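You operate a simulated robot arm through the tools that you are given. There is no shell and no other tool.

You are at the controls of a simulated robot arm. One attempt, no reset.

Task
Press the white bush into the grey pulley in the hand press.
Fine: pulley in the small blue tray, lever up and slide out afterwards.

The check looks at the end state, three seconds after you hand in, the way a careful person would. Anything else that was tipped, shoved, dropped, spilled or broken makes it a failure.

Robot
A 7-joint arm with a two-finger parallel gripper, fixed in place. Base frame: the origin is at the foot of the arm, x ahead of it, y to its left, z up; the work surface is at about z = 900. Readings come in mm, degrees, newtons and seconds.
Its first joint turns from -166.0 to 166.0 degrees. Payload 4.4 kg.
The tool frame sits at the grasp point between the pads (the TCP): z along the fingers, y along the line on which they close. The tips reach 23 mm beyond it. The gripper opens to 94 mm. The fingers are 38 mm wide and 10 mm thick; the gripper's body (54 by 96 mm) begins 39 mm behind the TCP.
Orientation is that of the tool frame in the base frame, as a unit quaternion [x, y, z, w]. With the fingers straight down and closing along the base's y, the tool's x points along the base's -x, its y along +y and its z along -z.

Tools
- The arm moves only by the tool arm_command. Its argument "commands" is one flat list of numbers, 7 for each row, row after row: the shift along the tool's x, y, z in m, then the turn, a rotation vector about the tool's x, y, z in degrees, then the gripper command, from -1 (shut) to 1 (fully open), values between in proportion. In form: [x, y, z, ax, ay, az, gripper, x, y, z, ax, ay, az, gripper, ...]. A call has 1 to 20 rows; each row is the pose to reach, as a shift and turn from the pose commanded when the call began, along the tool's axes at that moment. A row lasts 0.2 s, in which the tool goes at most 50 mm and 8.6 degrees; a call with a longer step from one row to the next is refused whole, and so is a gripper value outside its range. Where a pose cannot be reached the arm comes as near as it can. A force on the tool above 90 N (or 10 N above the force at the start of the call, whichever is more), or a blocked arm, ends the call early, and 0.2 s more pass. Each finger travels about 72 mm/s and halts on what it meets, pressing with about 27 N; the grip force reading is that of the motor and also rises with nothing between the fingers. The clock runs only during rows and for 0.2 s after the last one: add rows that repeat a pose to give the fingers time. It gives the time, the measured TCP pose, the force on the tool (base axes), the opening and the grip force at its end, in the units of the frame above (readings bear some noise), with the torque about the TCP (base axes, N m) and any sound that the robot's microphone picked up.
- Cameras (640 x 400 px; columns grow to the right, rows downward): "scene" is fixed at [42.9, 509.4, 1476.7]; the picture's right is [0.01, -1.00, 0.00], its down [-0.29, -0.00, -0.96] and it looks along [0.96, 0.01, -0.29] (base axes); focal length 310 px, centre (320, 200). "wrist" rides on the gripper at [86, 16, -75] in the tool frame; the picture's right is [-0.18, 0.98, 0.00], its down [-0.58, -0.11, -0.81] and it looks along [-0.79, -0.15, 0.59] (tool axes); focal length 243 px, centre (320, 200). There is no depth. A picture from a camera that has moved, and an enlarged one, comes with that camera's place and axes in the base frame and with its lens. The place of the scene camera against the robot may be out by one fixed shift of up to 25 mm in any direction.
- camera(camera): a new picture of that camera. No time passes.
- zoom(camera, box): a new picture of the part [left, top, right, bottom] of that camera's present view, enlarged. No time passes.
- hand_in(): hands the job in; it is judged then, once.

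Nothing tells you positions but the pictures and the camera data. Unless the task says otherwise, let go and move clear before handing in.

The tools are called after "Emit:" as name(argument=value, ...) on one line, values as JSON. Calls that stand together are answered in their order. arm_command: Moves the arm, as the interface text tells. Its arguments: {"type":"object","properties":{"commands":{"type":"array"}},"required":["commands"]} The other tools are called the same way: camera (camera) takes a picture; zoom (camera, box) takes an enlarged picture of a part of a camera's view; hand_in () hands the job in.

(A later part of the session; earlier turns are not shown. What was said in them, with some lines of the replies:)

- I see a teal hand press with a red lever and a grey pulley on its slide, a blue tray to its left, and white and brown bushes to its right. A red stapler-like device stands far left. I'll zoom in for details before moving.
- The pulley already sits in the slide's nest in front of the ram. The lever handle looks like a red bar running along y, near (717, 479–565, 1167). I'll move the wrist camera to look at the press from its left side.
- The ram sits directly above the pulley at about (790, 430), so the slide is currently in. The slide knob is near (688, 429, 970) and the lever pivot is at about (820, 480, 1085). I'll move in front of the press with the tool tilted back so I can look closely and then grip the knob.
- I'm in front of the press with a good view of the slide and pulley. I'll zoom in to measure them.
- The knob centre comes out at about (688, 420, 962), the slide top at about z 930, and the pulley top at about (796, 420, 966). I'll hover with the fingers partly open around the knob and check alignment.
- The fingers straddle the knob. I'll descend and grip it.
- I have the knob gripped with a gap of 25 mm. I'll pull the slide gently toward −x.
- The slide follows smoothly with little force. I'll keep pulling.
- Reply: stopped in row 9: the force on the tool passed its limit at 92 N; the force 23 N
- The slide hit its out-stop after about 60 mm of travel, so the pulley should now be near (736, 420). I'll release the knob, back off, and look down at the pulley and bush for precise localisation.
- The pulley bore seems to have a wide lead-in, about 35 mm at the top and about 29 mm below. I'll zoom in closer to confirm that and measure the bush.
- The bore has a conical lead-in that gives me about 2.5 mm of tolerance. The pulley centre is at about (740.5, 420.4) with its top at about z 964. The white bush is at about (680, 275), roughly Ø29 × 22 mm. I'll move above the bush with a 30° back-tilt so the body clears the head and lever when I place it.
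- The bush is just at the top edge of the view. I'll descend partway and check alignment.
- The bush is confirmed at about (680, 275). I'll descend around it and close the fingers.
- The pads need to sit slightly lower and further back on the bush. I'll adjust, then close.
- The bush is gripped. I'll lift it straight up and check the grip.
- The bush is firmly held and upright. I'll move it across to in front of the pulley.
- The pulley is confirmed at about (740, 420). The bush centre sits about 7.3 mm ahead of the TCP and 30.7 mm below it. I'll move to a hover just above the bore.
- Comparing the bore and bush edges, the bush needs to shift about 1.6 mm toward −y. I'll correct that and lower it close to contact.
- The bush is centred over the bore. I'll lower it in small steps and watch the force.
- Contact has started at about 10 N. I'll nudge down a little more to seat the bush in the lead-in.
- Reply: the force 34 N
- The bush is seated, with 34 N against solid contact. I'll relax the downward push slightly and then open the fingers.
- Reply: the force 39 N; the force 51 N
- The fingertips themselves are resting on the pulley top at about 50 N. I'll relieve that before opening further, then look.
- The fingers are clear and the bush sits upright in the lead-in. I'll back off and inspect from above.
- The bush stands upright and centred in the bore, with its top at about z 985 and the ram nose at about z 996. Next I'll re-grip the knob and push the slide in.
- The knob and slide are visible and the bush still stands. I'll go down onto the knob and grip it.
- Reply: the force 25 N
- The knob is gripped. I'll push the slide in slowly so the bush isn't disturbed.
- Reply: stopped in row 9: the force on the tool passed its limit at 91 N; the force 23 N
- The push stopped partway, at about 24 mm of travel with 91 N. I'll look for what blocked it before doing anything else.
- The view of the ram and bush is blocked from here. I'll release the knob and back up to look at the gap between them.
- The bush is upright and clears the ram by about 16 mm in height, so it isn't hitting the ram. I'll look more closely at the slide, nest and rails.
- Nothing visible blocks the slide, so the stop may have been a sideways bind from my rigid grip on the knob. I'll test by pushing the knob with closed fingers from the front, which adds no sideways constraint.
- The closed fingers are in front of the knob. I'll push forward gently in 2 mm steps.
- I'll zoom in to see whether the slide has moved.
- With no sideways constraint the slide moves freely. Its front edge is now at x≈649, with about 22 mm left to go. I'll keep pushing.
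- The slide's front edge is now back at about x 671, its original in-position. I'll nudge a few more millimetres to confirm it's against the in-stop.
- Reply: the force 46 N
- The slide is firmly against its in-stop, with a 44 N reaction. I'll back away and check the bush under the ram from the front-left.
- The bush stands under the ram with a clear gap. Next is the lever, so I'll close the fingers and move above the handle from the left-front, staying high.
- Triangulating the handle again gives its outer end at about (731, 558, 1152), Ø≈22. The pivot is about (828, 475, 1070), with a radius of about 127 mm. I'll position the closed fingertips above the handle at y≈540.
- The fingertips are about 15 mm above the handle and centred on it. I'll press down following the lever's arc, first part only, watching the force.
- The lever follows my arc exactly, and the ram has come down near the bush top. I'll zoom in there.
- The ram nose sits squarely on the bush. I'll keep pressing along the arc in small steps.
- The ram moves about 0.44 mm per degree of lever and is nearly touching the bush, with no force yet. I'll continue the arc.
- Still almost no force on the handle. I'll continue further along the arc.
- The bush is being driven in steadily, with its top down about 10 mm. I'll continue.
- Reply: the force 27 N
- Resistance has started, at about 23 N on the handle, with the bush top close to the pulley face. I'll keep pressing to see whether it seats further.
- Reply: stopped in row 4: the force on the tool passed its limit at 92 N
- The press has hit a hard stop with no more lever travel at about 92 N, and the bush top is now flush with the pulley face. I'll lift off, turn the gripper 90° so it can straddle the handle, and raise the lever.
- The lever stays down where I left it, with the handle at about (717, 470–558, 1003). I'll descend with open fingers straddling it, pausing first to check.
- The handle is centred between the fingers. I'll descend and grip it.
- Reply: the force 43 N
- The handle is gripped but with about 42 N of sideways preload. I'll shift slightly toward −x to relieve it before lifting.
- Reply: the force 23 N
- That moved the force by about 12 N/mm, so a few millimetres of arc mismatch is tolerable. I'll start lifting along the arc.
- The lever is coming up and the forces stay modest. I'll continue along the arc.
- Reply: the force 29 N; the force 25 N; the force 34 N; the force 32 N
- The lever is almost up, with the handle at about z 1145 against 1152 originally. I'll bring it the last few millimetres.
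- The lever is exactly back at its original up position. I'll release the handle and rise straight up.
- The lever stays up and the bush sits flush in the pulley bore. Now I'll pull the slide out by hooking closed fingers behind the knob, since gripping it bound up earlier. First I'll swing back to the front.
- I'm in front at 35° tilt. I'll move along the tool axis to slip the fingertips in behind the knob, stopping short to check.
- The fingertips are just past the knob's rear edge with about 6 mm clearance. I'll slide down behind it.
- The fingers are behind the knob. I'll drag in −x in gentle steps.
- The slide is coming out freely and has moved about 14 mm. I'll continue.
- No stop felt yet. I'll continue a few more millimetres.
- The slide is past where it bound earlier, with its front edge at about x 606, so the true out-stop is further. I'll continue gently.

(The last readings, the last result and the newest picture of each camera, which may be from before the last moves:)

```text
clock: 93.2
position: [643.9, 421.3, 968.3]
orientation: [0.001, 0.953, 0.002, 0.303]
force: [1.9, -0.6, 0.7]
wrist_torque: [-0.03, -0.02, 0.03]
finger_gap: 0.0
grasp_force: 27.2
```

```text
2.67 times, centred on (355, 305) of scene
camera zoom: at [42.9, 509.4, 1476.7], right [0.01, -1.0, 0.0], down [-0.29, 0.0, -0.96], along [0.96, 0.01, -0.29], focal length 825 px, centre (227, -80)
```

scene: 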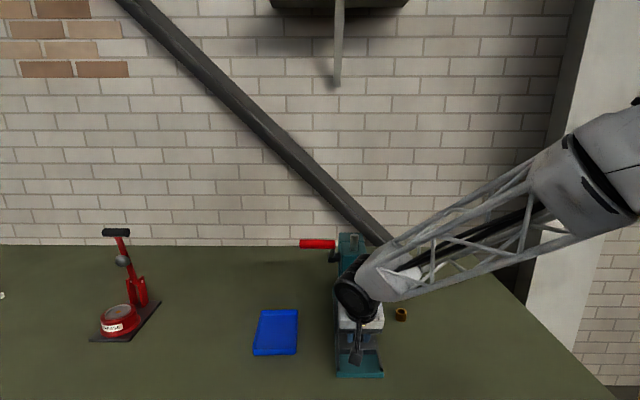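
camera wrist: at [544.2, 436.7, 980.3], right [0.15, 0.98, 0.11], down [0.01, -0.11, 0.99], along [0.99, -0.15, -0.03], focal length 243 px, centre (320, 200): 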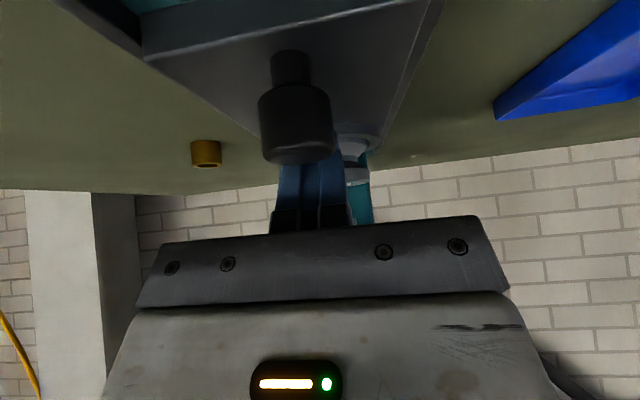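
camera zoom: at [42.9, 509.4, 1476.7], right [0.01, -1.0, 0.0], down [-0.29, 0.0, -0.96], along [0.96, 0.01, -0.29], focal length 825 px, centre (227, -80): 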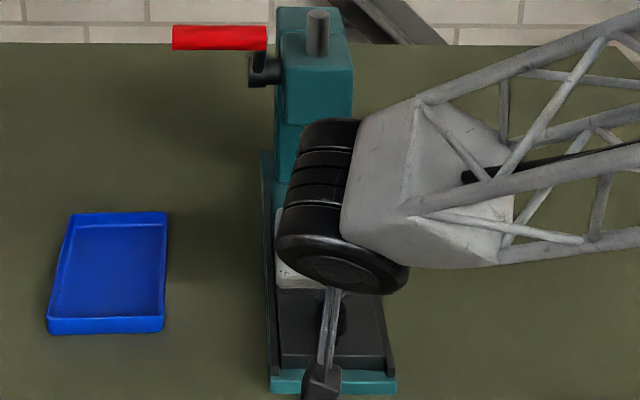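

The slide front is near x 595, close to the base's front edge at about 586. I'll go in 1 mm steps and watch for the stop.

Emit:
arm_command(commands=[0.0008, 0, -0.0006, 0, 0, 0, -1, 0.0016, 0, -0.0012, 0, 0, 0, -1, 0.0024, 0, -0.0017, 0, 0, 0, -1, 0.0033, 0, -0.0023, 0, 0, 0, -1])

```text
clock: 94.2
position: [640.5, 420.1, 970.0]
orientation: [0.0, 0.953, 0.002, 0.303]
force: [1.0, -0.3, 2.4]
wrist_torque: [-0.03, 0.01, -0.02]
finger_gap: 0.1
grasp_force: 26.8
```

Emit:
arm_command(commands=[0.0008, 0, -0.0006, 0, 0, 0, -1, 0.0016, 0, -0.0012, 0, 0, 0, -1, 0.0024, 0, -0.0017, 0, 0, 0, -1, 0.0033, 0, -0.0023, 0, 0, 0, -1])

Emit:
camera(camera="wrist")

Emit:
zoom(camera="scene", box=[320, 300, 400, 390])

```text
clock: 95.2
position: [636.7, 421.3, 969.3]
orientation: [0.001, 0.953, 0.002, 0.303]
force: [1.3, 0.0, 1.8]
wrist_torque: [-0.04, 0.04, 0.0]
finger_gap: 0.0
grasp_force: 27.5
```

```text
taken
camera wrist: at [522.0, 436.2, 979.9], right [0.15, 0.98, 0.11], down [0.01, -0.11, 0.99], along [0.99, -0.15, -0.03], focal length 243 px, centre (320, 200)
```

wrist: 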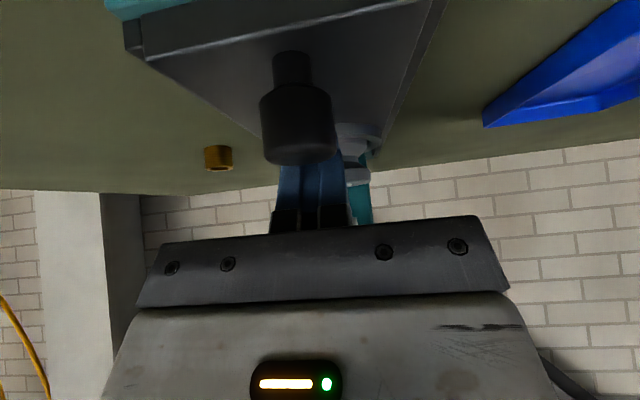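

```text
4.44 times, centred on (360, 345) of scene
camera zoom: at [42.9, 509.4, 1476.7], right [0.01, -1.0, 0.0], down [-0.29, 0.0, -0.96], along [0.96, 0.01, -0.29], focal length 1376 px, centre (142, -444)
```

zoom: 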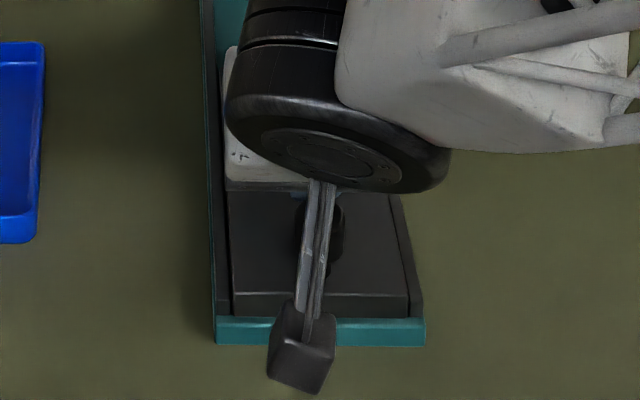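

Emit:
arm_command(commands=[0.0008, 0, -0.0006, 0, 0, 0, -1, 0.0016, 0, -0.0012, 0, 0, 0, -1, 0.0024, 0, -0.0017, 0, 0, 0, -1])

Emit:
zoom(camera="wrist", box=[100, 0, 460, 200])

```text
clock: 96.0
position: [634.0, 421.5, 970.1]
orientation: [0.001, 0.953, 0.002, 0.304]
force: [0.1, 0.7, 0.0]
wrist_torque: [-0.01, 0.01, 0.03]
finger_gap: 0.1
grasp_force: 26.8
```

```text
1.78 times, centred on (280, 100) of wrist
camera zoom: at [518.9, 436.5, 979.9], right [0.15, 0.98, 0.11], down [0.01, -0.11, 0.99], along [0.99, -0.15, -0.03], focal length 431 px, centre (391, 378)
```

zoom: 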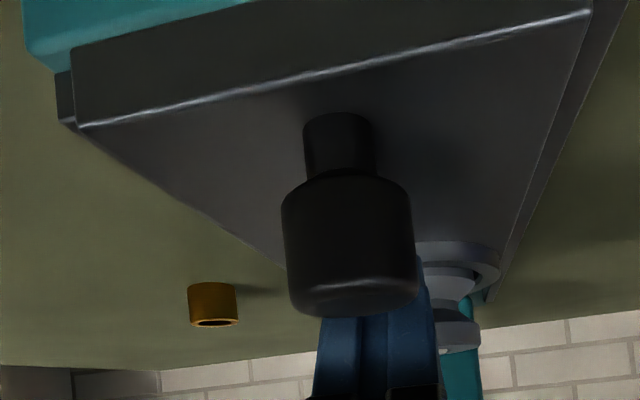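

Emit:
arm_command(commands=[0.0008, 0, -0.0006, 0, 0, 0, -1, 0.0016, 0, -0.0012, 0, 0, 0, -1, 0.0024, 0, -0.0017, 0, 0, 0, -1])

Emit:
zoom(camera="wrist", box=[100, 0, 460, 200])

```text
clock: 96.8
position: [631.1, 421.9, 968.7]
orientation: [0.001, 0.953, 0.002, 0.304]
force: [1.7, 0.7, -0.1]
wrist_torque: [0.0, 0.0, -0.02]
finger_gap: 0.2
grasp_force: 27.7
```

```text
1.78 times, centred on (280, 100) of wrist
camera zoom: at [515.5, 437.0, 979.9], right [0.15, 0.98, 0.11], down [0.01, -0.11, 0.99], along [0.99, -0.15, -0.03], focal length 431 px, centre (391, 378)
```

zoom: 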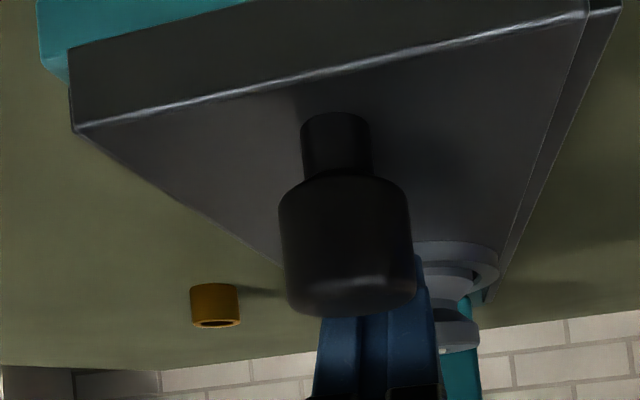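

The slide is about 91 mm out and still has no hard stop. I'll try a few more careful millimetres, limited to about 100 mm in total.

Emit:
arm_command(commands=[0.0008, 0, -0.0006, 0, 0, 0, -1, 0.0016, 0, -0.0012, 0, 0, 0, -1, 0.0024, 0, -0.0017, 0, 0, 0, -1, 0.0033, 0, -0.0023, 0, 0, 0, -1])

Emit:
zoom(camera="wrist", box=[100, 0, 460, 200])

```text
clock: 97.8
position: [627.1, 420.0, 970.6]
orientation: [0.0, 0.953, 0.003, 0.303]
force: [1.9, -2.1, 2.7]
wrist_torque: [0.04, 0.08, 0.07]
finger_gap: 0.1
grasp_force: 27.0
```

```text
1.78 times, centred on (280, 100) of wrist
camera zoom: at [511.4, 436.6, 980.6], right [0.15, 0.98, 0.11], down [0.01, -0.11, 0.99], along [0.99, -0.15, -0.03], focal length 431 px, centre (391, 378)
```

zoom: 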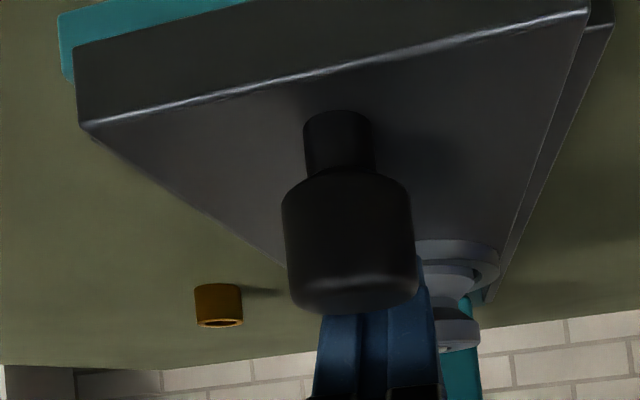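

Emit:
arm_command(commands=[0.0008, 0, -0.0006, 0, 0, 0, -1, 0.0016, 0, -0.0012, 0, 0, 0, -1, 0.0024, 0, -0.0017, 0, 0, 0, -1, 0.0033, 0, -0.0023, 0, 0, 0, -1, 0.0041, 0, -0.0029, 0, 0, 0, -1])

Emit:
zoom(camera="wrist", box=[100, 0, 460, 200])

```text
clock: 99.0
position: [620.5, 420.9, 970.2]
orientation: [0.001, 0.953, 0.002, 0.303]
force: [0.9, -0.2, 3.7]
wrist_torque: [0.01, 0.08, 0.02]
finger_gap: 0.3
grasp_force: 27.1
```

```text
1.78 times, centred on (280, 100) of wrist
camera zoom: at [506.8, 436.7, 980.4], right [0.15, 0.98, 0.11], down [0.01, -0.11, 0.99], along [0.99, -0.15, -0.03], focal length 431 px, centre (391, 378)
```

zoom: 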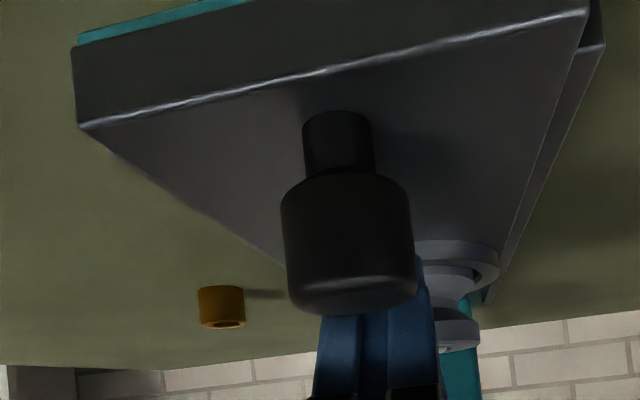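

Emit:
arm_command(commands=[0.0012, 0, -0.0009, 0, 0, 0, -1, 0.0024, 0, -0.0017, 0, 0, 0, -1, 0.0037, 0, -0.0026, 0, 0, 0, -1, 0.0049, 0, -0.0035, 0, 0, 0, -1])

Emit:
zoom(camera="wrist", box=[100, 0, 460, 200])

Emit:
zoom(camera="scene", box=[300, 230, 420, 400])

```text
clock: 100.0
position: [616.0, 421.5, 969.5]
orientation: [0.0, 0.953, 0.003, 0.303]
force: [-0.2, -0.9, 0.1]
wrist_torque: [0.0, -0.01, -0.01]
finger_gap: 0.0
grasp_force: 27.2
```

```text
1.78 times, centred on (280, 100) of wrist
camera zoom: at [500.3, 436.8, 979.8], right [0.15, 0.98, 0.11], down [0.01, -0.11, 0.99], along [0.99, -0.15, -0.03], focal length 431 px, centre (391, 378)
```

zoom: 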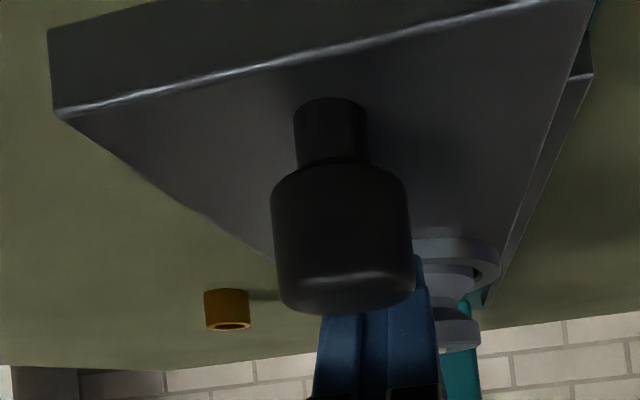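

```text
2.35 times, centred on (360, 315) of scene
camera zoom: at [42.9, 509.4, 1476.7], right [0.01, -1.0, 0.0], down [-0.29, 0.0, -0.96], along [0.96, 0.01, -0.29], focal length 728 px, centre (226, -71)
```

zoom: 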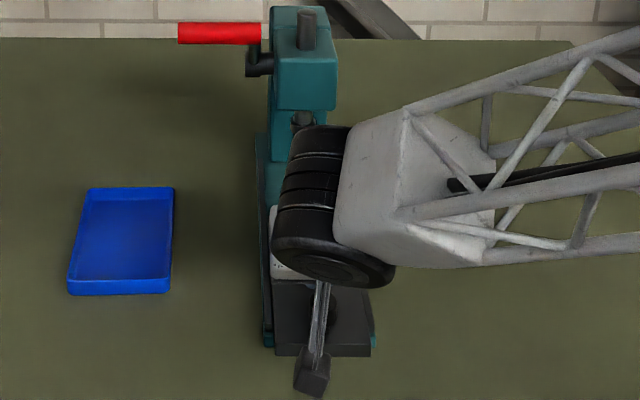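

The slide is now about 105 mm out and glides freely, so I'll stop pulling. I'll retreat the fingers upward and look at the whole assembly.

Emit:
arm_command(commands=[-0.003, 0, 0.0, 0, 0, 0, -1, -0.003, 0, -0.02, 0, 0, 0, -1, -0.003, 0, -0.045, 0, 0, 0, -1, -0.003, 0, -0.075, 0, 0, 0, -1, -0.003, 0, -0.11, 0, 0, 0, -1])

Emit:
camera(camera="wrist")

Emit:
zoom(camera="scene", box=[300, 230, 420, 400])

```text
clock: 101.2
position: [555.2, 421.8, 1059.5]
orientation: [0.002, 0.953, 0.001, 0.303]
force: [-1.0, 0.3, -0.7]
wrist_torque: [0.0, -0.01, 0.01]
finger_gap: 0.0
grasp_force: 26.8
```

```text
taken
camera wrist: at [439.4, 436.8, 1070.3], right [0.15, 0.98, 0.11], down [0.01, -0.11, 0.99], along [0.99, -0.15, -0.03], focal length 243 px, centre (320, 200)
```

wrist: 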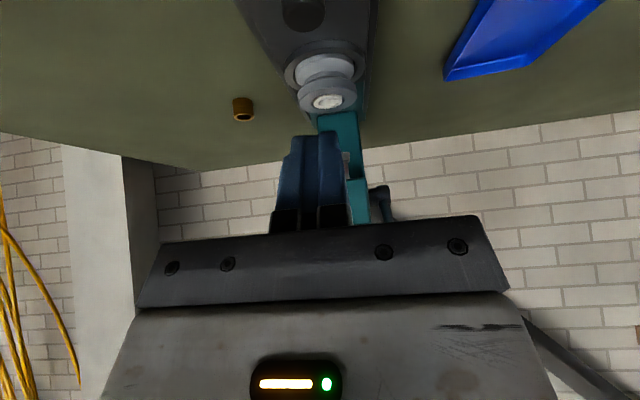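

```text
2.35 times, centred on (360, 315) of scene
camera zoom: at [42.9, 509.4, 1476.7], right [0.01, -1.0, 0.0], down [-0.29, 0.0, -0.96], along [0.96, 0.01, -0.29], focal length 728 px, centre (226, -71)
```

zoom: 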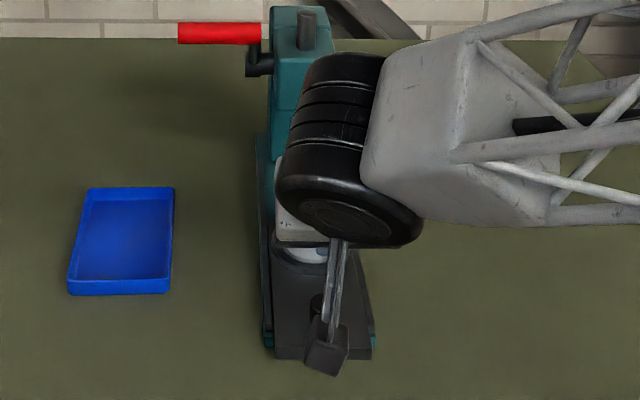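

Emit:
arm_command(commands=[-0.0149, 0, -0.0262, 0, 7, 0, 0, -0.0298, 0, -0.0524, 0, 14, 0, 0.5, -0.0448, 0, -0.0786, 0, 21, 0, 1, -0.0597, 0, -0.1048, 0, 28, 0, 1, -0.0746, 0, -0.131, 0, 35, 0, 1, -0.0746, 0, -0.131, 0, 35, 0, 1])

Emit:
camera(camera="wrist")

Emit:
zoom(camera="wrist", box=[250, 50, 410, 220])

Emit:
zoom(camera="scene", box=[300, 230, 420, 400])

```text
clock: 102.6
position: [540.9, 420.4, 1210.8]
orientation: [0.0, 1.0, 0.003, 0.002]
force: [0.1, 0.6, 0.1]
wrist_torque: [0.01, -0.03, 0.0]
finger_gap: 94.2
grasp_force: 0.1
```

```text
taken
camera wrist: at [452.1, 435.7, 1284.7], right [0.18, 0.98, 0.01], down [0.58, -0.11, 0.81], along [0.8, -0.15, -0.59], focal length 243 px, centre (320, 200)
```

wrist: 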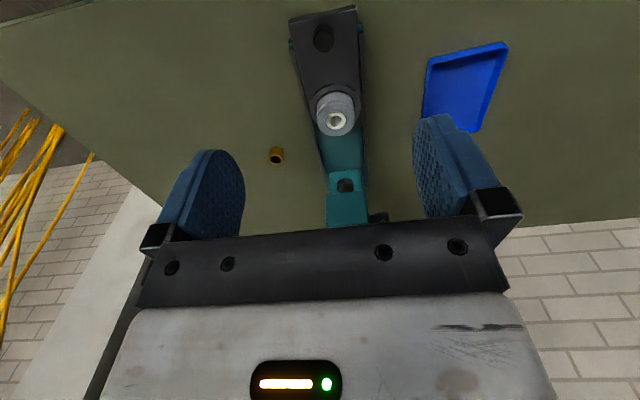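

```text
2.35 times, centred on (330, 135) of wrist
camera zoom: at [452.1, 435.7, 1284.7], right [0.18, 0.98, 0.01], down [0.58, -0.11, 0.81], along [0.8, -0.15, -0.59], focal length 571 px, centre (296, 353)
```

zoom: 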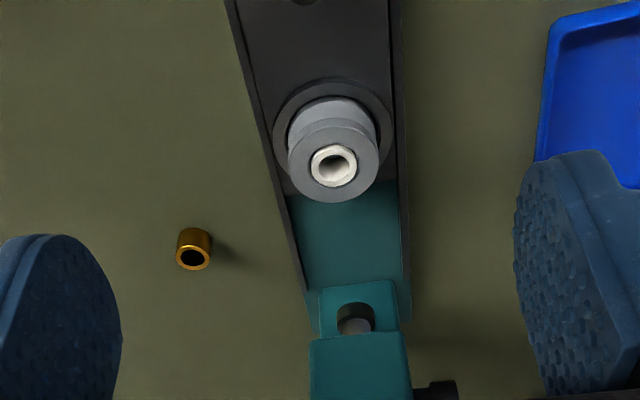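

```text
2.35 times, centred on (360, 315) of scene
camera zoom: at [42.9, 509.4, 1476.7], right [0.01, -1.0, 0.0], down [-0.29, 0.0, -0.96], along [0.96, 0.01, -0.29], focal length 728 px, centre (226, -71)
```

zoom: 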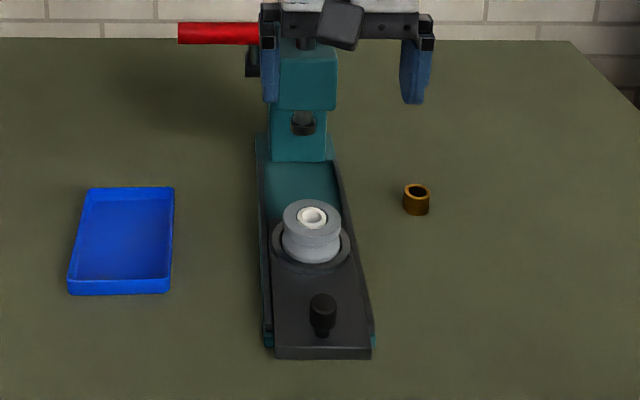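

The slide has glided a bit further, to about 118 mm. I'll wait a moment and check whether it's stationary.

Emit:
arm_command(commands=[0, 0, 0, 0, 0, 0, 1, 0, 0, 0, 0, 0, 0, 1, 0, 0, 0, 0, 0, 0, 1, 0, 0, 0, 0, 0, 0, 1, 0, 0, 0, 0, 0, 0, 1])

Emit:
zoom(camera="scene", box=[300, 230, 420, 400])

Emit:
zoom(camera="scene", box=[320, 300, 400, 390])

Emit:
zoom(camera="wrist", box=[280, 0, 380, 70])

```text
clock: 103.8
position: [539.8, 421.5, 1210.2]
orientation: [-0.001, 1.0, 0.002, 0.002]
force: [-0.1, 1.1, 0.1]
wrist_torque: [0.04, -0.01, -0.03]
finger_gap: 94.1
grasp_force: 0.1
```

```text
2.35 times, centred on (360, 315) of scene
camera zoom: at [42.9, 509.4, 1476.7], right [0.01, -1.0, 0.0], down [-0.29, 0.0, -0.96], along [0.96, 0.01, -0.29], focal length 728 px, centre (226, -71)
```

zoom: 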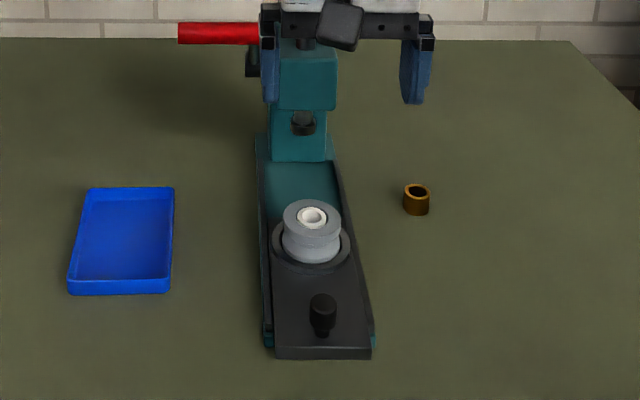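

```text
4.44 times, centred on (360, 345) of scene
camera zoom: at [42.9, 509.4, 1476.7], right [0.01, -1.0, 0.0], down [-0.29, 0.0, -0.96], along [0.96, 0.01, -0.29], focal length 1376 px, centre (142, -444)
```

zoom: 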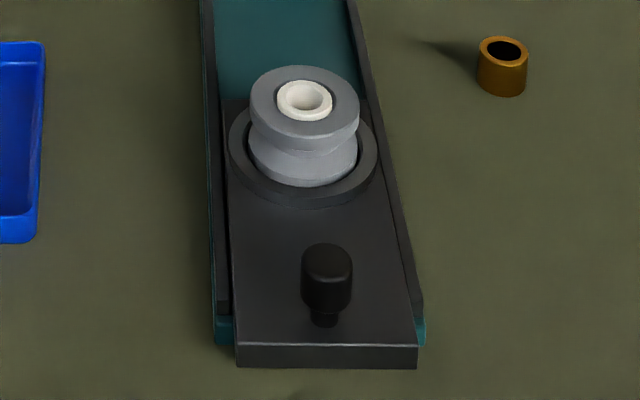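

```text
5.71 times, centred on (330, 35) of wrist
camera zoom: at [452.0, 435.7, 1284.4], right [0.18, 0.98, 0.01], down [0.58, -0.11, 0.81], along [0.8, -0.15, -0.59], focal length 1386 px, centre (263, 1143)
```

zoom: 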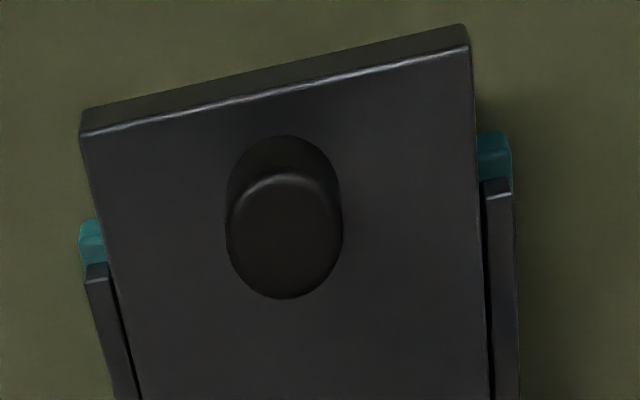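

The slide is stationary and fully out, and the pulley with its flush bush is at about (684.5, 420). I'll approach the pulley from above with a 20° back-tilt, fingers open.

Emit:
arm_command(commands=[-0.024, -0.0002, 0.03, 0, -4, 0, 0.7, -0.048, -0.0004, 0.06, 0, -8, 0, 0.7, -0.072, -0.0006, 0.09, 0, -12, 0, 0.7, -0.096, -0.0008, 0.12, 0, -16, 0, 0.7, -0.12, -0.001, 0.15, 0, -20, 0, 0.7, -0.12, -0.001, 0.15, 0, -20, 0, 0.7])

Emit:
camera(camera="wrist")

Emit:
zoom(camera="wrist", box=[230, 0, 410, 130])

```text
clock: 105.2
position: [663.1, 419.2, 1059.7]
orientation: [0.0, 0.984, 0.003, 0.177]
force: [0.2, 0.0, 0.3]
wrist_torque: [0.0, -0.03, 0.01]
finger_gap: 80.0
grasp_force: 0.0
```

```text
taken
camera wrist: at [554.7, 434.5, 1099.7], right [0.17, 0.98, 0.07], down [0.26, -0.11, 0.96], along [0.95, -0.15, -0.28], focal length 243 px, centre (320, 200)
```

wrist: 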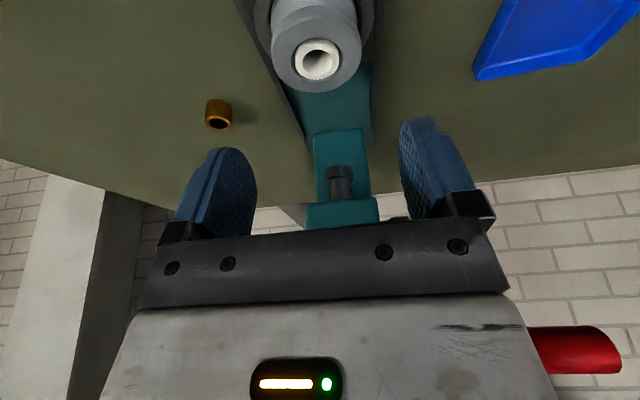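

```text
3.08 times, centred on (320, 65) of wrist
camera zoom: at [554.7, 434.5, 1099.7], right [0.17, 0.98, 0.07], down [0.26, -0.11, 0.96], along [0.95, -0.15, -0.28], focal length 746 px, centre (320, 615)
```

zoom: 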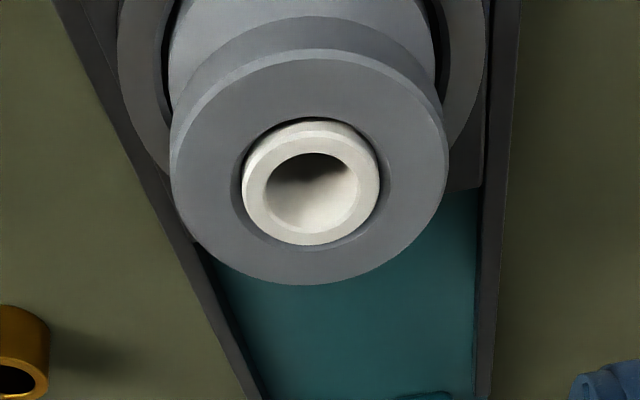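

The bush is flush in the bore. The pulley is at (685.4, 419.3). I'll descend around its upper flange and check before closing.

Emit:
arm_command(commands=[0.0034, 0.0002, 0.0226, 0, 0, 0, 0.7, 0.0067, 0.0004, 0.0452, 0, 0, 0, 0.7, 0.0101, 0.0006, 0.0678, 0, 0, 0, 0.7, 0.0134, 0.0007, 0.0904, 0, 0, 0, 0.7, 0.0134, 0.0007, 0.0904, 0, 0, 0, 0.7])

Emit:
camera(camera="wrist")

Emit:
zoom(camera="wrist", box=[200, 60, 440, 230])

```text
clock: 106.4
position: [680.1, 421.0, 971.3]
orientation: [-0.001, 0.984, 0.002, 0.176]
force: [0.0, 0.1, 0.7]
wrist_torque: [0.0, 0.01, -0.03]
finger_gap: 79.8
grasp_force: 0.1
```

```text
taken
camera wrist: at [572.7, 435.4, 1011.3], right [0.17, 0.98, 0.07], down [0.27, -0.11, 0.96], along [0.95, -0.15, -0.28], focal length 243 px, centre (320, 200)
```

wrist: 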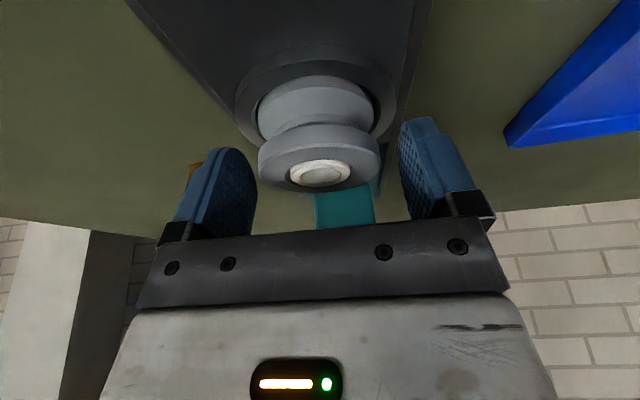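

```text
2.35 times, centred on (320, 145) of wrist
camera zoom: at [572.7, 435.4, 1011.3], right [0.17, 0.98, 0.07], down [0.27, -0.11, 0.96], along [0.95, -0.15, -0.28], focal length 571 px, centre (320, 329)
```

zoom: 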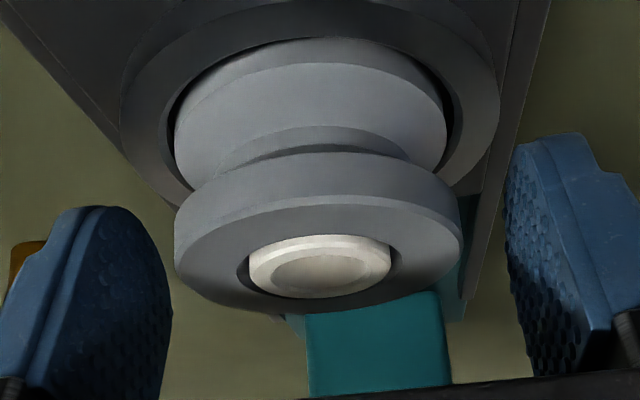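

The pads sit alongside the upper flange. I'll close on the pulley.

Emit:
arm_command(commands=[0, 0, 0, 0, 0, 0, 0.4, 0, 0, 0, 0, 0, 0, 0.3, 0, 0, 0, 0, 0, 0, 0, 0, 0, 0, 0, 0, 0, -0.5, 0, 0, 0, 0, 0, 0, -1, 0, 0, 0, 0, 0, 0, -1])

Emit:
zoom(camera="wrist", box=[200, 60, 440, 230])

```text
clock: 107.8
position: [680.7, 420.2, 973.0]
orientation: [0.001, 0.984, 0.003, 0.176]
force: [0.9, -0.7, 0.7]
wrist_torque: [-0.04, -0.02, -0.01]
finger_gap: 56.9
grasp_force: 26.5
```

```text
2.35 times, centred on (320, 145) of wrist
camera zoom: at [572.6, 435.3, 1011.4], right [0.17, 0.98, 0.07], down [0.27, -0.11, 0.96], along [0.95, -0.15, -0.28], focal length 571 px, centre (320, 329)
```

zoom: 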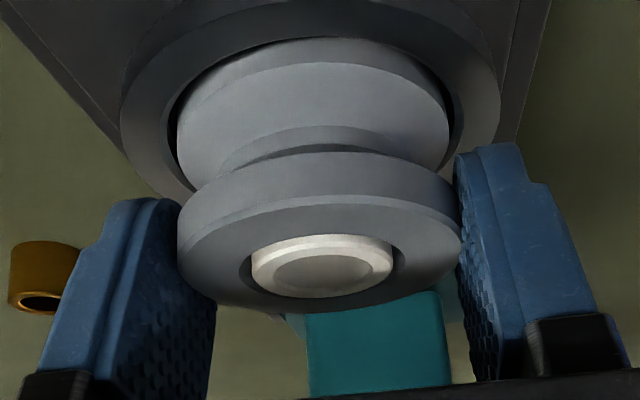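

The pulley is gripped. I'll lift it slowly out of the nest.

Emit:
arm_command(commands=[-0.001, 0, -0.0028, 0, 0, 0, -1, -0.0024, 0, -0.0066, 0, 0, 0, -1, -0.0042, 0, -0.0112, 0, 0, 0, -1, -0.007, 0, -0.0187, 0, 0, 0, -1, -0.0105, 0, -0.0281, 0, 0, 0, -1, -0.0105, 0, -0.0281, 0, 0, 0, -1])

Emit:
camera(camera="wrist")

Emit:
zoom(camera="scene", box=[300, 230, 420, 400])

```text
clock: 109.2
position: [678.8, 419.5, 1001.9]
orientation: [0.0, 0.984, 0.003, 0.176]
force: [-0.1, -0.3, -0.8]
wrist_torque: [-0.02, 0.0, 0.0]
finger_gap: 56.8
grasp_force: 26.5
```

```text
taken
camera wrist: at [570.7, 435.5, 1041.2], right [0.17, 0.98, 0.07], down [0.27, -0.11, 0.96], along [0.95, -0.15, -0.28], focal length 243 px, centre (320, 200)
```

wrist: 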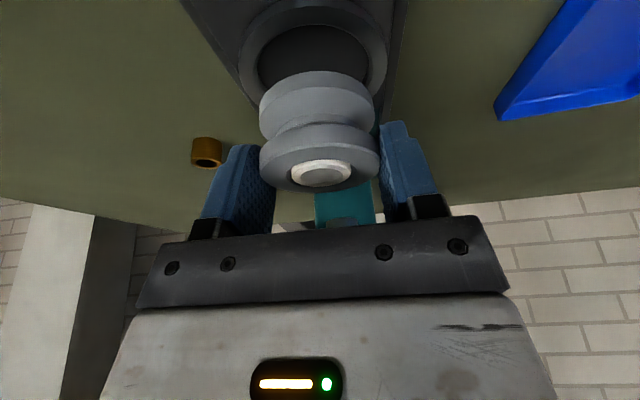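

```text
2.35 times, centred on (360, 315) of scene
camera zoom: at [42.9, 509.4, 1476.7], right [0.01, -1.0, 0.0], down [-0.29, 0.0, -0.96], along [0.96, 0.01, -0.29], focal length 728 px, centre (226, -71)
```

zoom: 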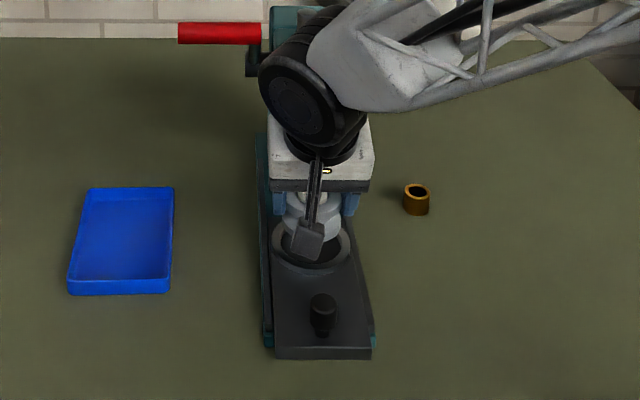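

The pulley is out of the nest with the bush firmly in it. I'll carry it left toward the tray, keeping x small so I stay clear of the lever handle.

Emit:
arm_command(commands=[0.003, 0, -0.0091, 0, 0, 0, -1, 0.006, 0.01, -0.0182, 0, 0, 0, -1, 0.006, 0.04, -0.0182, 0, 0, 0, -1, 0.006, 0.075, -0.0182, 0, 0, 0, -1, 0.006, 0.11, -0.0182, 0, 0, 0, -1, 0.006, 0.145, -0.0182, 0, 0, 0, -1, 0.006, 0.175, -0.0182, 0, 0, 0, -1, 0.006, 0.195, -0.0182, 0, 0, 0, -1, 0.006, 0.2, -0.0182, 0, 0, 0, -1, 0.006, 0.2, -0.0182, 0, 0, 0, -1])

Emit:
camera(camera="wrist")

Emit:
camera(camera="scene")

```text
clock: 111.4
position: [667.0, 621.5, 1017.8]
orientation: [0.0, 0.984, 0.002, 0.176]
force: [0.4, -0.2, -1.3]
wrist_torque: [-0.01, 0.0, -0.01]
finger_gap: 56.7
grasp_force: 27.2
```

```text
taken
camera wrist: at [558.7, 636.7, 1057.5], right [0.17, 0.98, 0.07], down [0.27, -0.11, 0.96], along [0.95, -0.15, -0.28], focal length 243 px, centre (320, 200)
```

wrist: 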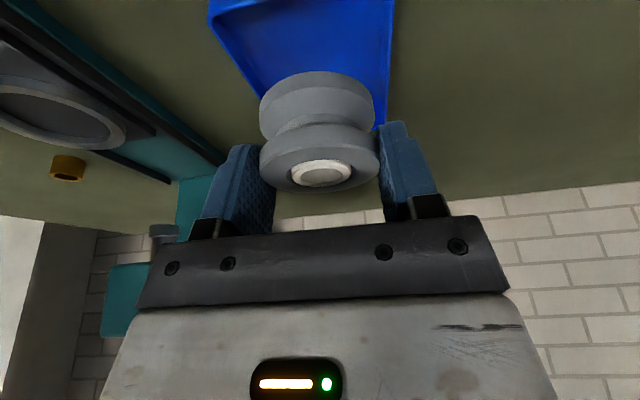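

```text
taken
```

scene: 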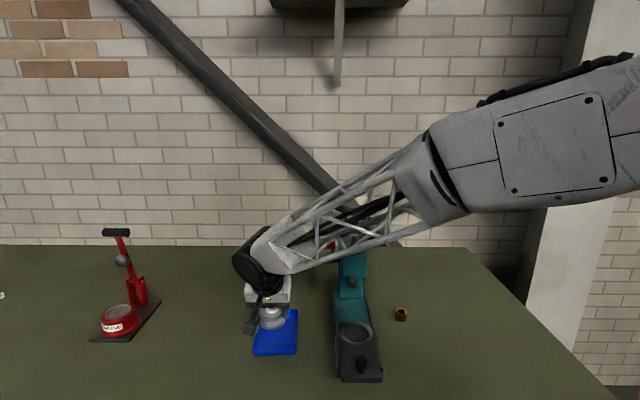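

I'm over the tray. I'll check that the lever wasn't disturbed by the arm, and get the tray's exact location.

Emit:
zoom(camera="scene", box=[230, 220, 400, 370])

Emit:
zoom(camera="wrist", box=[190, 0, 430, 200])

```text
2.67 times, centred on (315, 295) of scene
camera zoom: at [42.9, 509.4, 1476.7], right [0.01, -1.0, 0.0], down [-0.29, 0.0, -0.96], along [0.96, 0.01, -0.29], focal length 825 px, centre (333, -53)
```

zoom: 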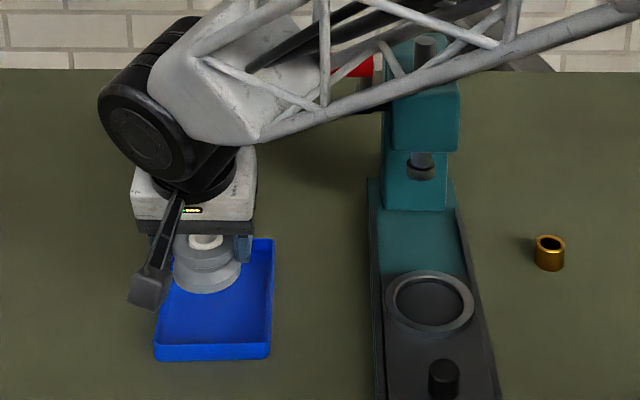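

```text
2.00 times, centred on (310, 100) of wrist
camera zoom: at [558.7, 636.7, 1057.5], right [0.17, 0.98, 0.07], down [0.27, -0.11, 0.96], along [0.95, -0.15, -0.28], focal length 485 px, centre (340, 400)
```

zoom: 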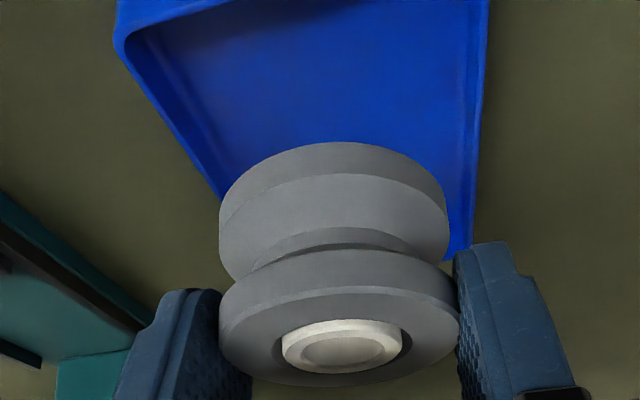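

The lever is untouched. The tray spans about x 648–795 and y 567–673, and the pulley bottom is about 40 mm below the TCP. I'll move over the tray interior and descend most of the way.

Emit:
arm_command(commands=[-0.016, 0, 0.0059, 0, 0, 0, -1, -0.0319, 0, 0.0119, 0, 0, 0, -1, -0.0249, 0, 0.0306, 0, 0, 0, -1, -0.018, 0, 0.0494, 0, 0, 0, -1, -0.011, 0, 0.0681, 0, 0, 0, -1, -0.011, 0, 0.0681, 0, 0, 0, -1])

Emit:
camera(camera="wrist")

Emit:
zoom(camera="scene", box=[230, 270, 320, 370])

```text
clock: 112.8
position: [701.5, 619.6, 958.9]
orientation: [0.0, 0.984, 0.002, 0.176]
force: [-0.2, -0.5, -1.3]
wrist_torque: [0.01, 0.0, -0.01]
finger_gap: 57.0
grasp_force: 27.4
```

```text
taken
camera wrist: at [592.8, 636.2, 998.5], right [0.17, 0.98, 0.07], down [0.27, -0.11, 0.96], along [0.95, -0.15, -0.28], focal length 243 px, centre (320, 200)
```

wrist: 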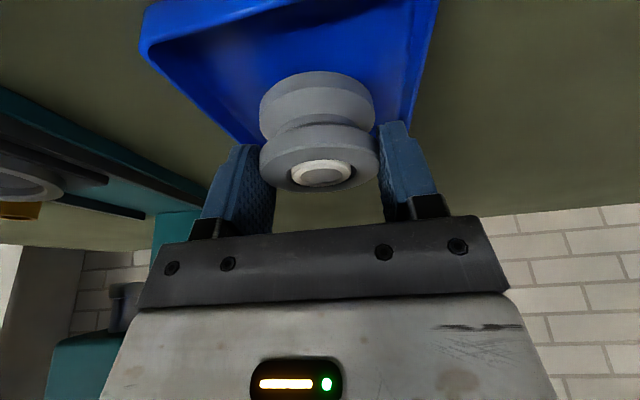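

```text
4.00 times, centred on (275, 320) of scene
camera zoom: at [42.9, 509.4, 1476.7], right [0.01, -1.0, 0.0], down [-0.29, 0.0, -0.96], along [0.96, 0.01, -0.29], focal length 1238 px, centre (500, -280)
```

zoom: 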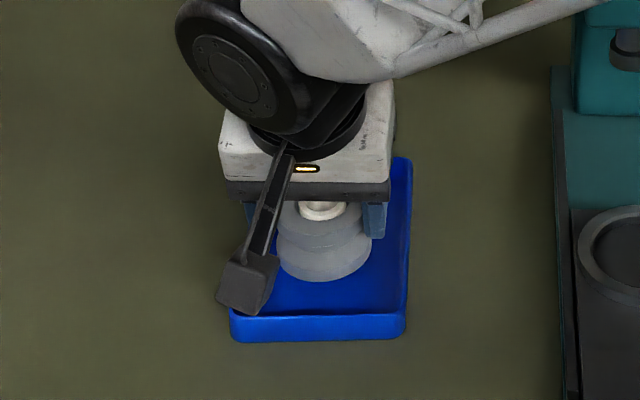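

The pulley is inside the tray outline, about 15 mm above the floor. I'll lower it slowly.

Emit:
arm_command(commands=[0.001, 0, 0.0028, 0, 0, 0, -1, 0.0021, 0, 0.0056, 0, 0, 0, -1, 0.0031, 0, 0.0084, 0, 0, 0, -1, 0.0038, 0, 0.0103, 0, 0, 0, -1, 0.0038, 0, 0.0103, 0, 0, 0, -1])

Emit:
arm_command(commands=[0.0004, 0, 0.0009, 0, 0, 0, -1, 0.0007, 0, 0.0019, 0, 0, 0, -1])

Emit:
camera(camera="wrist")

```text
clock: 114.0
position: [701.5, 621.7, 947.2]
orientation: [0.0, 0.984, 0.002, 0.176]
force: [-0.7, 0.6, -1.4]
wrist_torque: [-0.04, -0.02, 0.01]
finger_gap: 56.8
grasp_force: 26.9
```

```text
clock: 114.6
position: [701.9, 620.8, 946.1]
orientation: [0.001, 0.984, 0.001, 0.176]
force: [-0.6, -0.5, 0.9]
wrist_torque: [-0.1, 0.01, 0.02]
finger_gap: 56.6
grasp_force: 26.9
```

```text
taken
camera wrist: at [593.3, 636.3, 985.5], right [0.17, 0.98, 0.07], down [0.27, -0.11, 0.96], along [0.95, -0.15, -0.28], focal length 243 px, centre (320, 200)
```

wrist: 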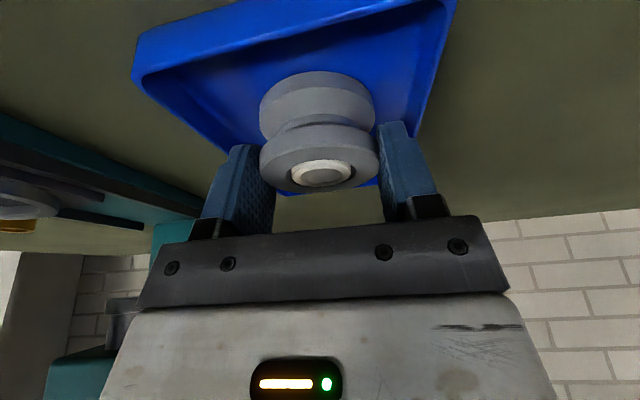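

Emit:
arm_command(commands=[0.0004, 0, 0.0009, 0, 0, 0, -1, 0.0007, 0, 0.0019, 0, 0, 0, -1])

```text
clock: 115.2
position: [700.4, 620.3, 946.1]
orientation: [0.0, 0.984, 0.004, 0.177]
force: [3.8, -2.4, 16.2]
wrist_torque: [-0.31, -0.04, 0.16]
finger_gap: 56.7
grasp_force: 27.8
```

Contact with the tray floor at 16 N. I'll ease off slightly, open the fingers just enough to clear, then back out.

Emit:
arm_command(commands=[-0.0003, 0, -0.0009, 0, 0, 0, -1, -0.0003, 0, -0.0009, 0, 0, 0, 0.25, -0.0003, 0, -0.0009, 0, 0, 0, 0.35, -0.0003, 0, -0.0009, 0, 0, 0, 0.45, -0.0003, 0, -0.0009, 0, 0, 0, 0.45])

Emit:
zoom(camera="wrist", box=[180, 50, 450, 230])

```text
clock: 116.4
position: [700.2, 620.2, 943.7]
orientation: [0.0, 0.984, 0.003, 0.177]
force: [1.1, 0.5, 0.1]
wrist_torque: [-0.02, 0.0, 0.03]
finger_gap: 68.1
grasp_force: 0.1
```

```text
2.22 times, centred on (315, 140) of wrist
camera zoom: at [592.5, 636.4, 984.2], right [0.17, 0.98, 0.07], down [0.27, -0.11, 0.96], along [0.95, -0.15, -0.28], focal length 539 px, centre (331, 333)
```

zoom: 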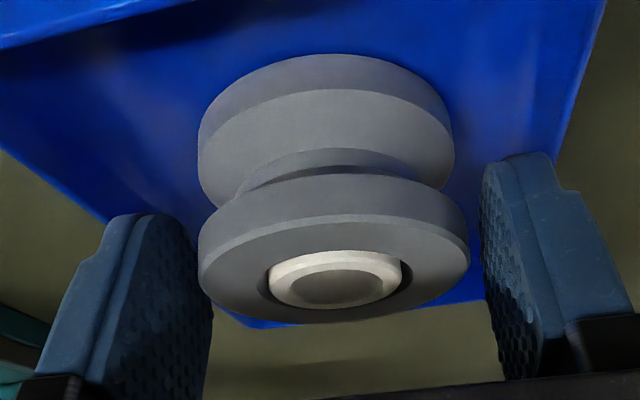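

The pulley is resting in the tray and both fingers are clear. I'll back out along the tool axis and then rise.

Emit:
arm_command(commands=[0, 0.0006, -0.01, 0, 0, 0, 0.45, 0, 0.0006, -0.03, 0, 0, 0, 0.45, 0, 0.0006, -0.06, 0, 0, 0, 0.6, 0, 0.0006, -0.1, 0, 0, 0, 1, 0, 0.0006, -0.14, 0, 0, 0, 1])

Emit:
camera(camera="wrist")

Emit:
camera(camera="scene")

```text
clock: 117.6
position: [651.3, 620.8, 1073.6]
orientation: [0.001, 0.984, 0.001, 0.176]
force: [0.6, 0.7, -0.9]
wrist_torque: [-0.04, -0.09, 0.0]
finger_gap: 94.1
grasp_force: 0.1
```

```text
taken
camera wrist: at [543.0, 636.3, 1112.9], right [0.17, 0.98, 0.07], down [0.27, -0.11, 0.96], along [0.95, -0.15, -0.28], focal length 243 px, centre (320, 200)
```

wrist: 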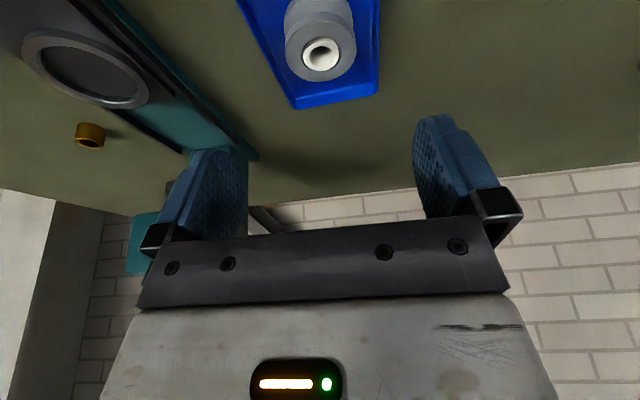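

```text
taken
```

scene: 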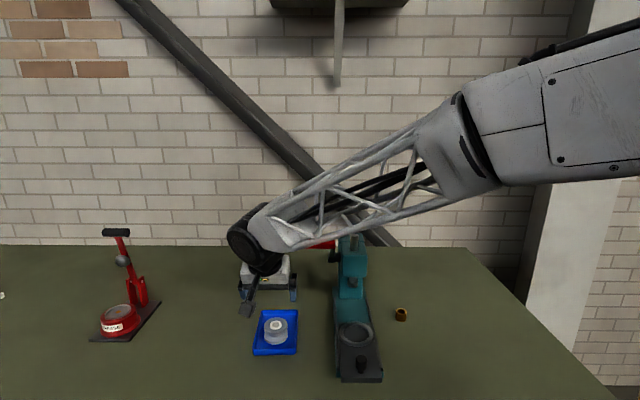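

The pulley is in the tray. I'll raise the arm well clear and then inspect everything.

Emit:
arm_command(commands=[0.004, 0.0075, -0.0322, 0, 2.5, 0, 1, 0.0081, 0.015, -0.0644, 0, 5, 0, 1, 0.0121, 0.0225, -0.0965, 0, 7.5, 0, 1, 0.0162, 0.03, -0.1287, 0, 10, 0, 1, 0.0202, 0.0375, -0.1609, 0, 12.5, 0, 1, 0.0242, 0.045, -0.1931, 0, 15, 0, 1, 0.0283, 0.0525, -0.2252, 0, 17.5, 0, 1, 0.0323, 0.06, -0.2574, 0, 20, 0, 1, 0.0323, 0.06, -0.2574, 0, 20, 0, 1])

Emit:
camera(camera="scene")

Emit:
zoom(camera="scene", box=[240, 220, 420, 390])

Emit:
camera(camera="wrist")

```text
clock: 119.6
position: [532.4, 681.7, 1306.1]
orientation: [0.0, 1.0, 0.001, 0.002]
force: [-0.8, -1.4, -0.6]
wrist_torque: [-0.01, 0.01, 0.02]
finger_gap: 93.9
grasp_force: 0.0
```

```text
taken
```

scene: 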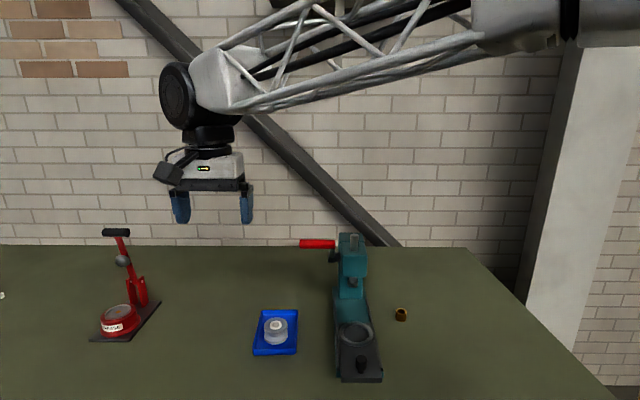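

```text
2.35 times, centred on (330, 305) of scene
camera zoom: at [42.9, 509.4, 1476.7], right [0.01, -1.0, 0.0], down [-0.29, 0.0, -0.96], along [0.96, 0.01, -0.29], focal length 728 px, centre (296, -47)
```

zoom: 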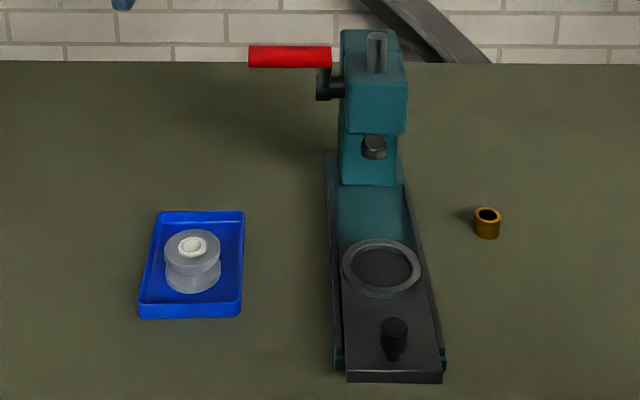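

```text
taken
camera wrist: at [443.8, 695.9, 1379.5], right [0.18, 0.98, 0.01], down [0.58, -0.11, 0.81], along [0.8, -0.15, -0.59], focal length 243 px, centre (320, 200)
```

wrist: 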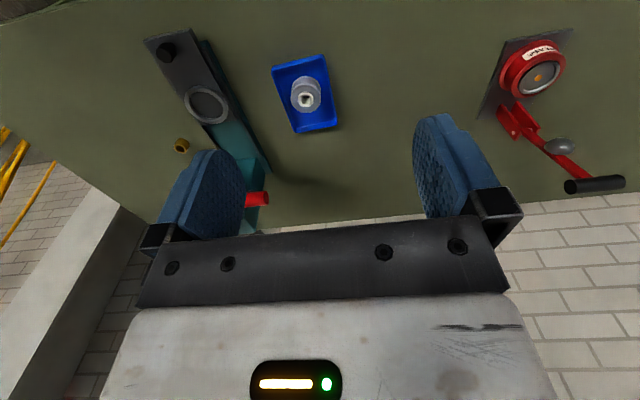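

Everything looks in place. I'll take a closer look at the pulley in the tray and at the slide before handing in.

Emit:
zoom(camera="scene", box=[245, 300, 310, 360])

Emit:
zoom(camera="wrist", box=[260, 45, 350, 140])

Emit:
zoom(camera="wrist", box=[130, 20, 290, 220])

Emit:
zoom(camera="scene", box=[300, 225, 380, 275])

```text
6.67 times, centred on (278, 330) of scene
camera zoom: at [42.9, 509.4, 1476.7], right [0.01, -1.0, 0.0], down [-0.29, 0.0, -0.96], along [0.96, 0.01, -0.29], focal length 2064 px, centre (603, -667)
```

zoom: 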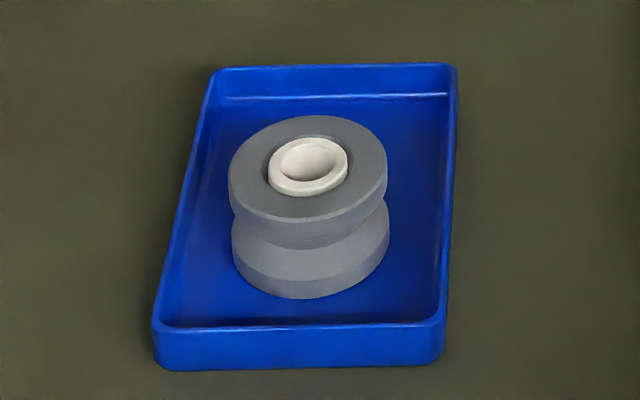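

```text
4.21 times, centred on (305, 92) of wrist
camera zoom: at [443.8, 695.9, 1379.5], right [0.18, 0.98, 0.01], down [0.58, -0.11, 0.81], along [0.8, -0.15, -0.59], focal length 1022 px, centre (383, 653)
```

zoom: 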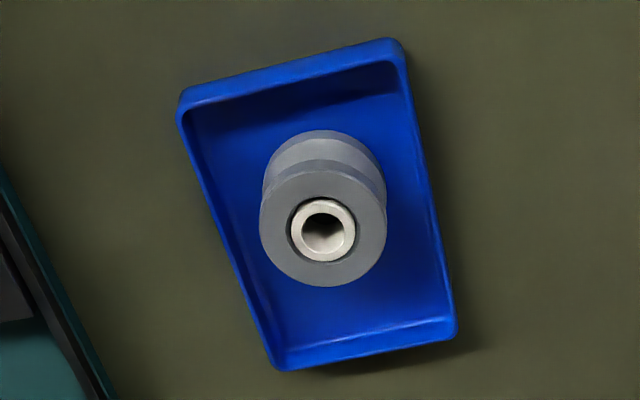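

```text
2.00 times, centred on (210, 120) of wrist
camera zoom: at [443.8, 695.9, 1379.5], right [0.18, 0.98, 0.01], down [0.58, -0.11, 0.81], along [0.8, -0.15, -0.59], focal length 485 px, centre (540, 360)
```

zoom: 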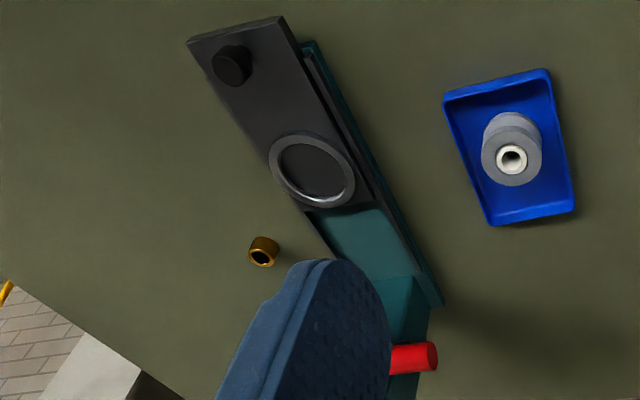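

```text
8.00 times, centred on (340, 250) of scene
camera zoom: at [42.9, 509.4, 1476.7], right [0.01, -1.0, 0.0], down [-0.29, 0.0, -0.96], along [0.96, 0.01, -0.29], focal length 2476 px, centre (160, -200)
```

zoom: 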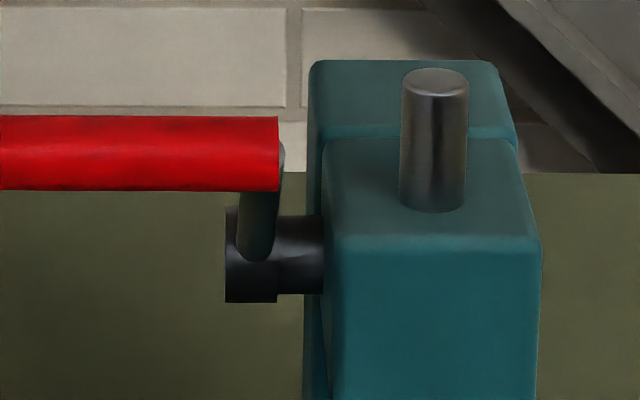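

The lever is up exactly as it was at the start, and the slide is out and stationary. The pulley stands upright in the blue tray with the white bush pressed flush, the brown bush is untouched, and the arm is clear. I'm handing in.

Emit:
hand_in()

```text
The job is handed in.
```

The white bush is pressed into the grey pulley and sits flush with its top face. The pulley is standing upright in the small blue tray. The lever is back up where it started and the slide is out. The job is handed in, but I haven't seen the check's result.

- **Pressing:** The lever came to a firm stop at about 92 N on the handle, with the bush top level with the pulley face.
- **Slide:** I never felt a clear out-stop. After I stopped pulling, the slide glided to about 118 mm out. It overhangs the front of the base by roughly 30 mm and was stationary when I checked.
- **Jam along the way:** Pushing the slide in while gripping the knob bound up at about 90 N partway. I switched to pushing and pulling with closed fingers, and it then moved freely.
- **Contact on the pulley:** While placing the bush, the fingertips rested on the pulley top at about 50 N until I eased off. I saw no damage.

From the pictures, the brown bush and the red device on the left were not touched, and the arm is clear of the work.
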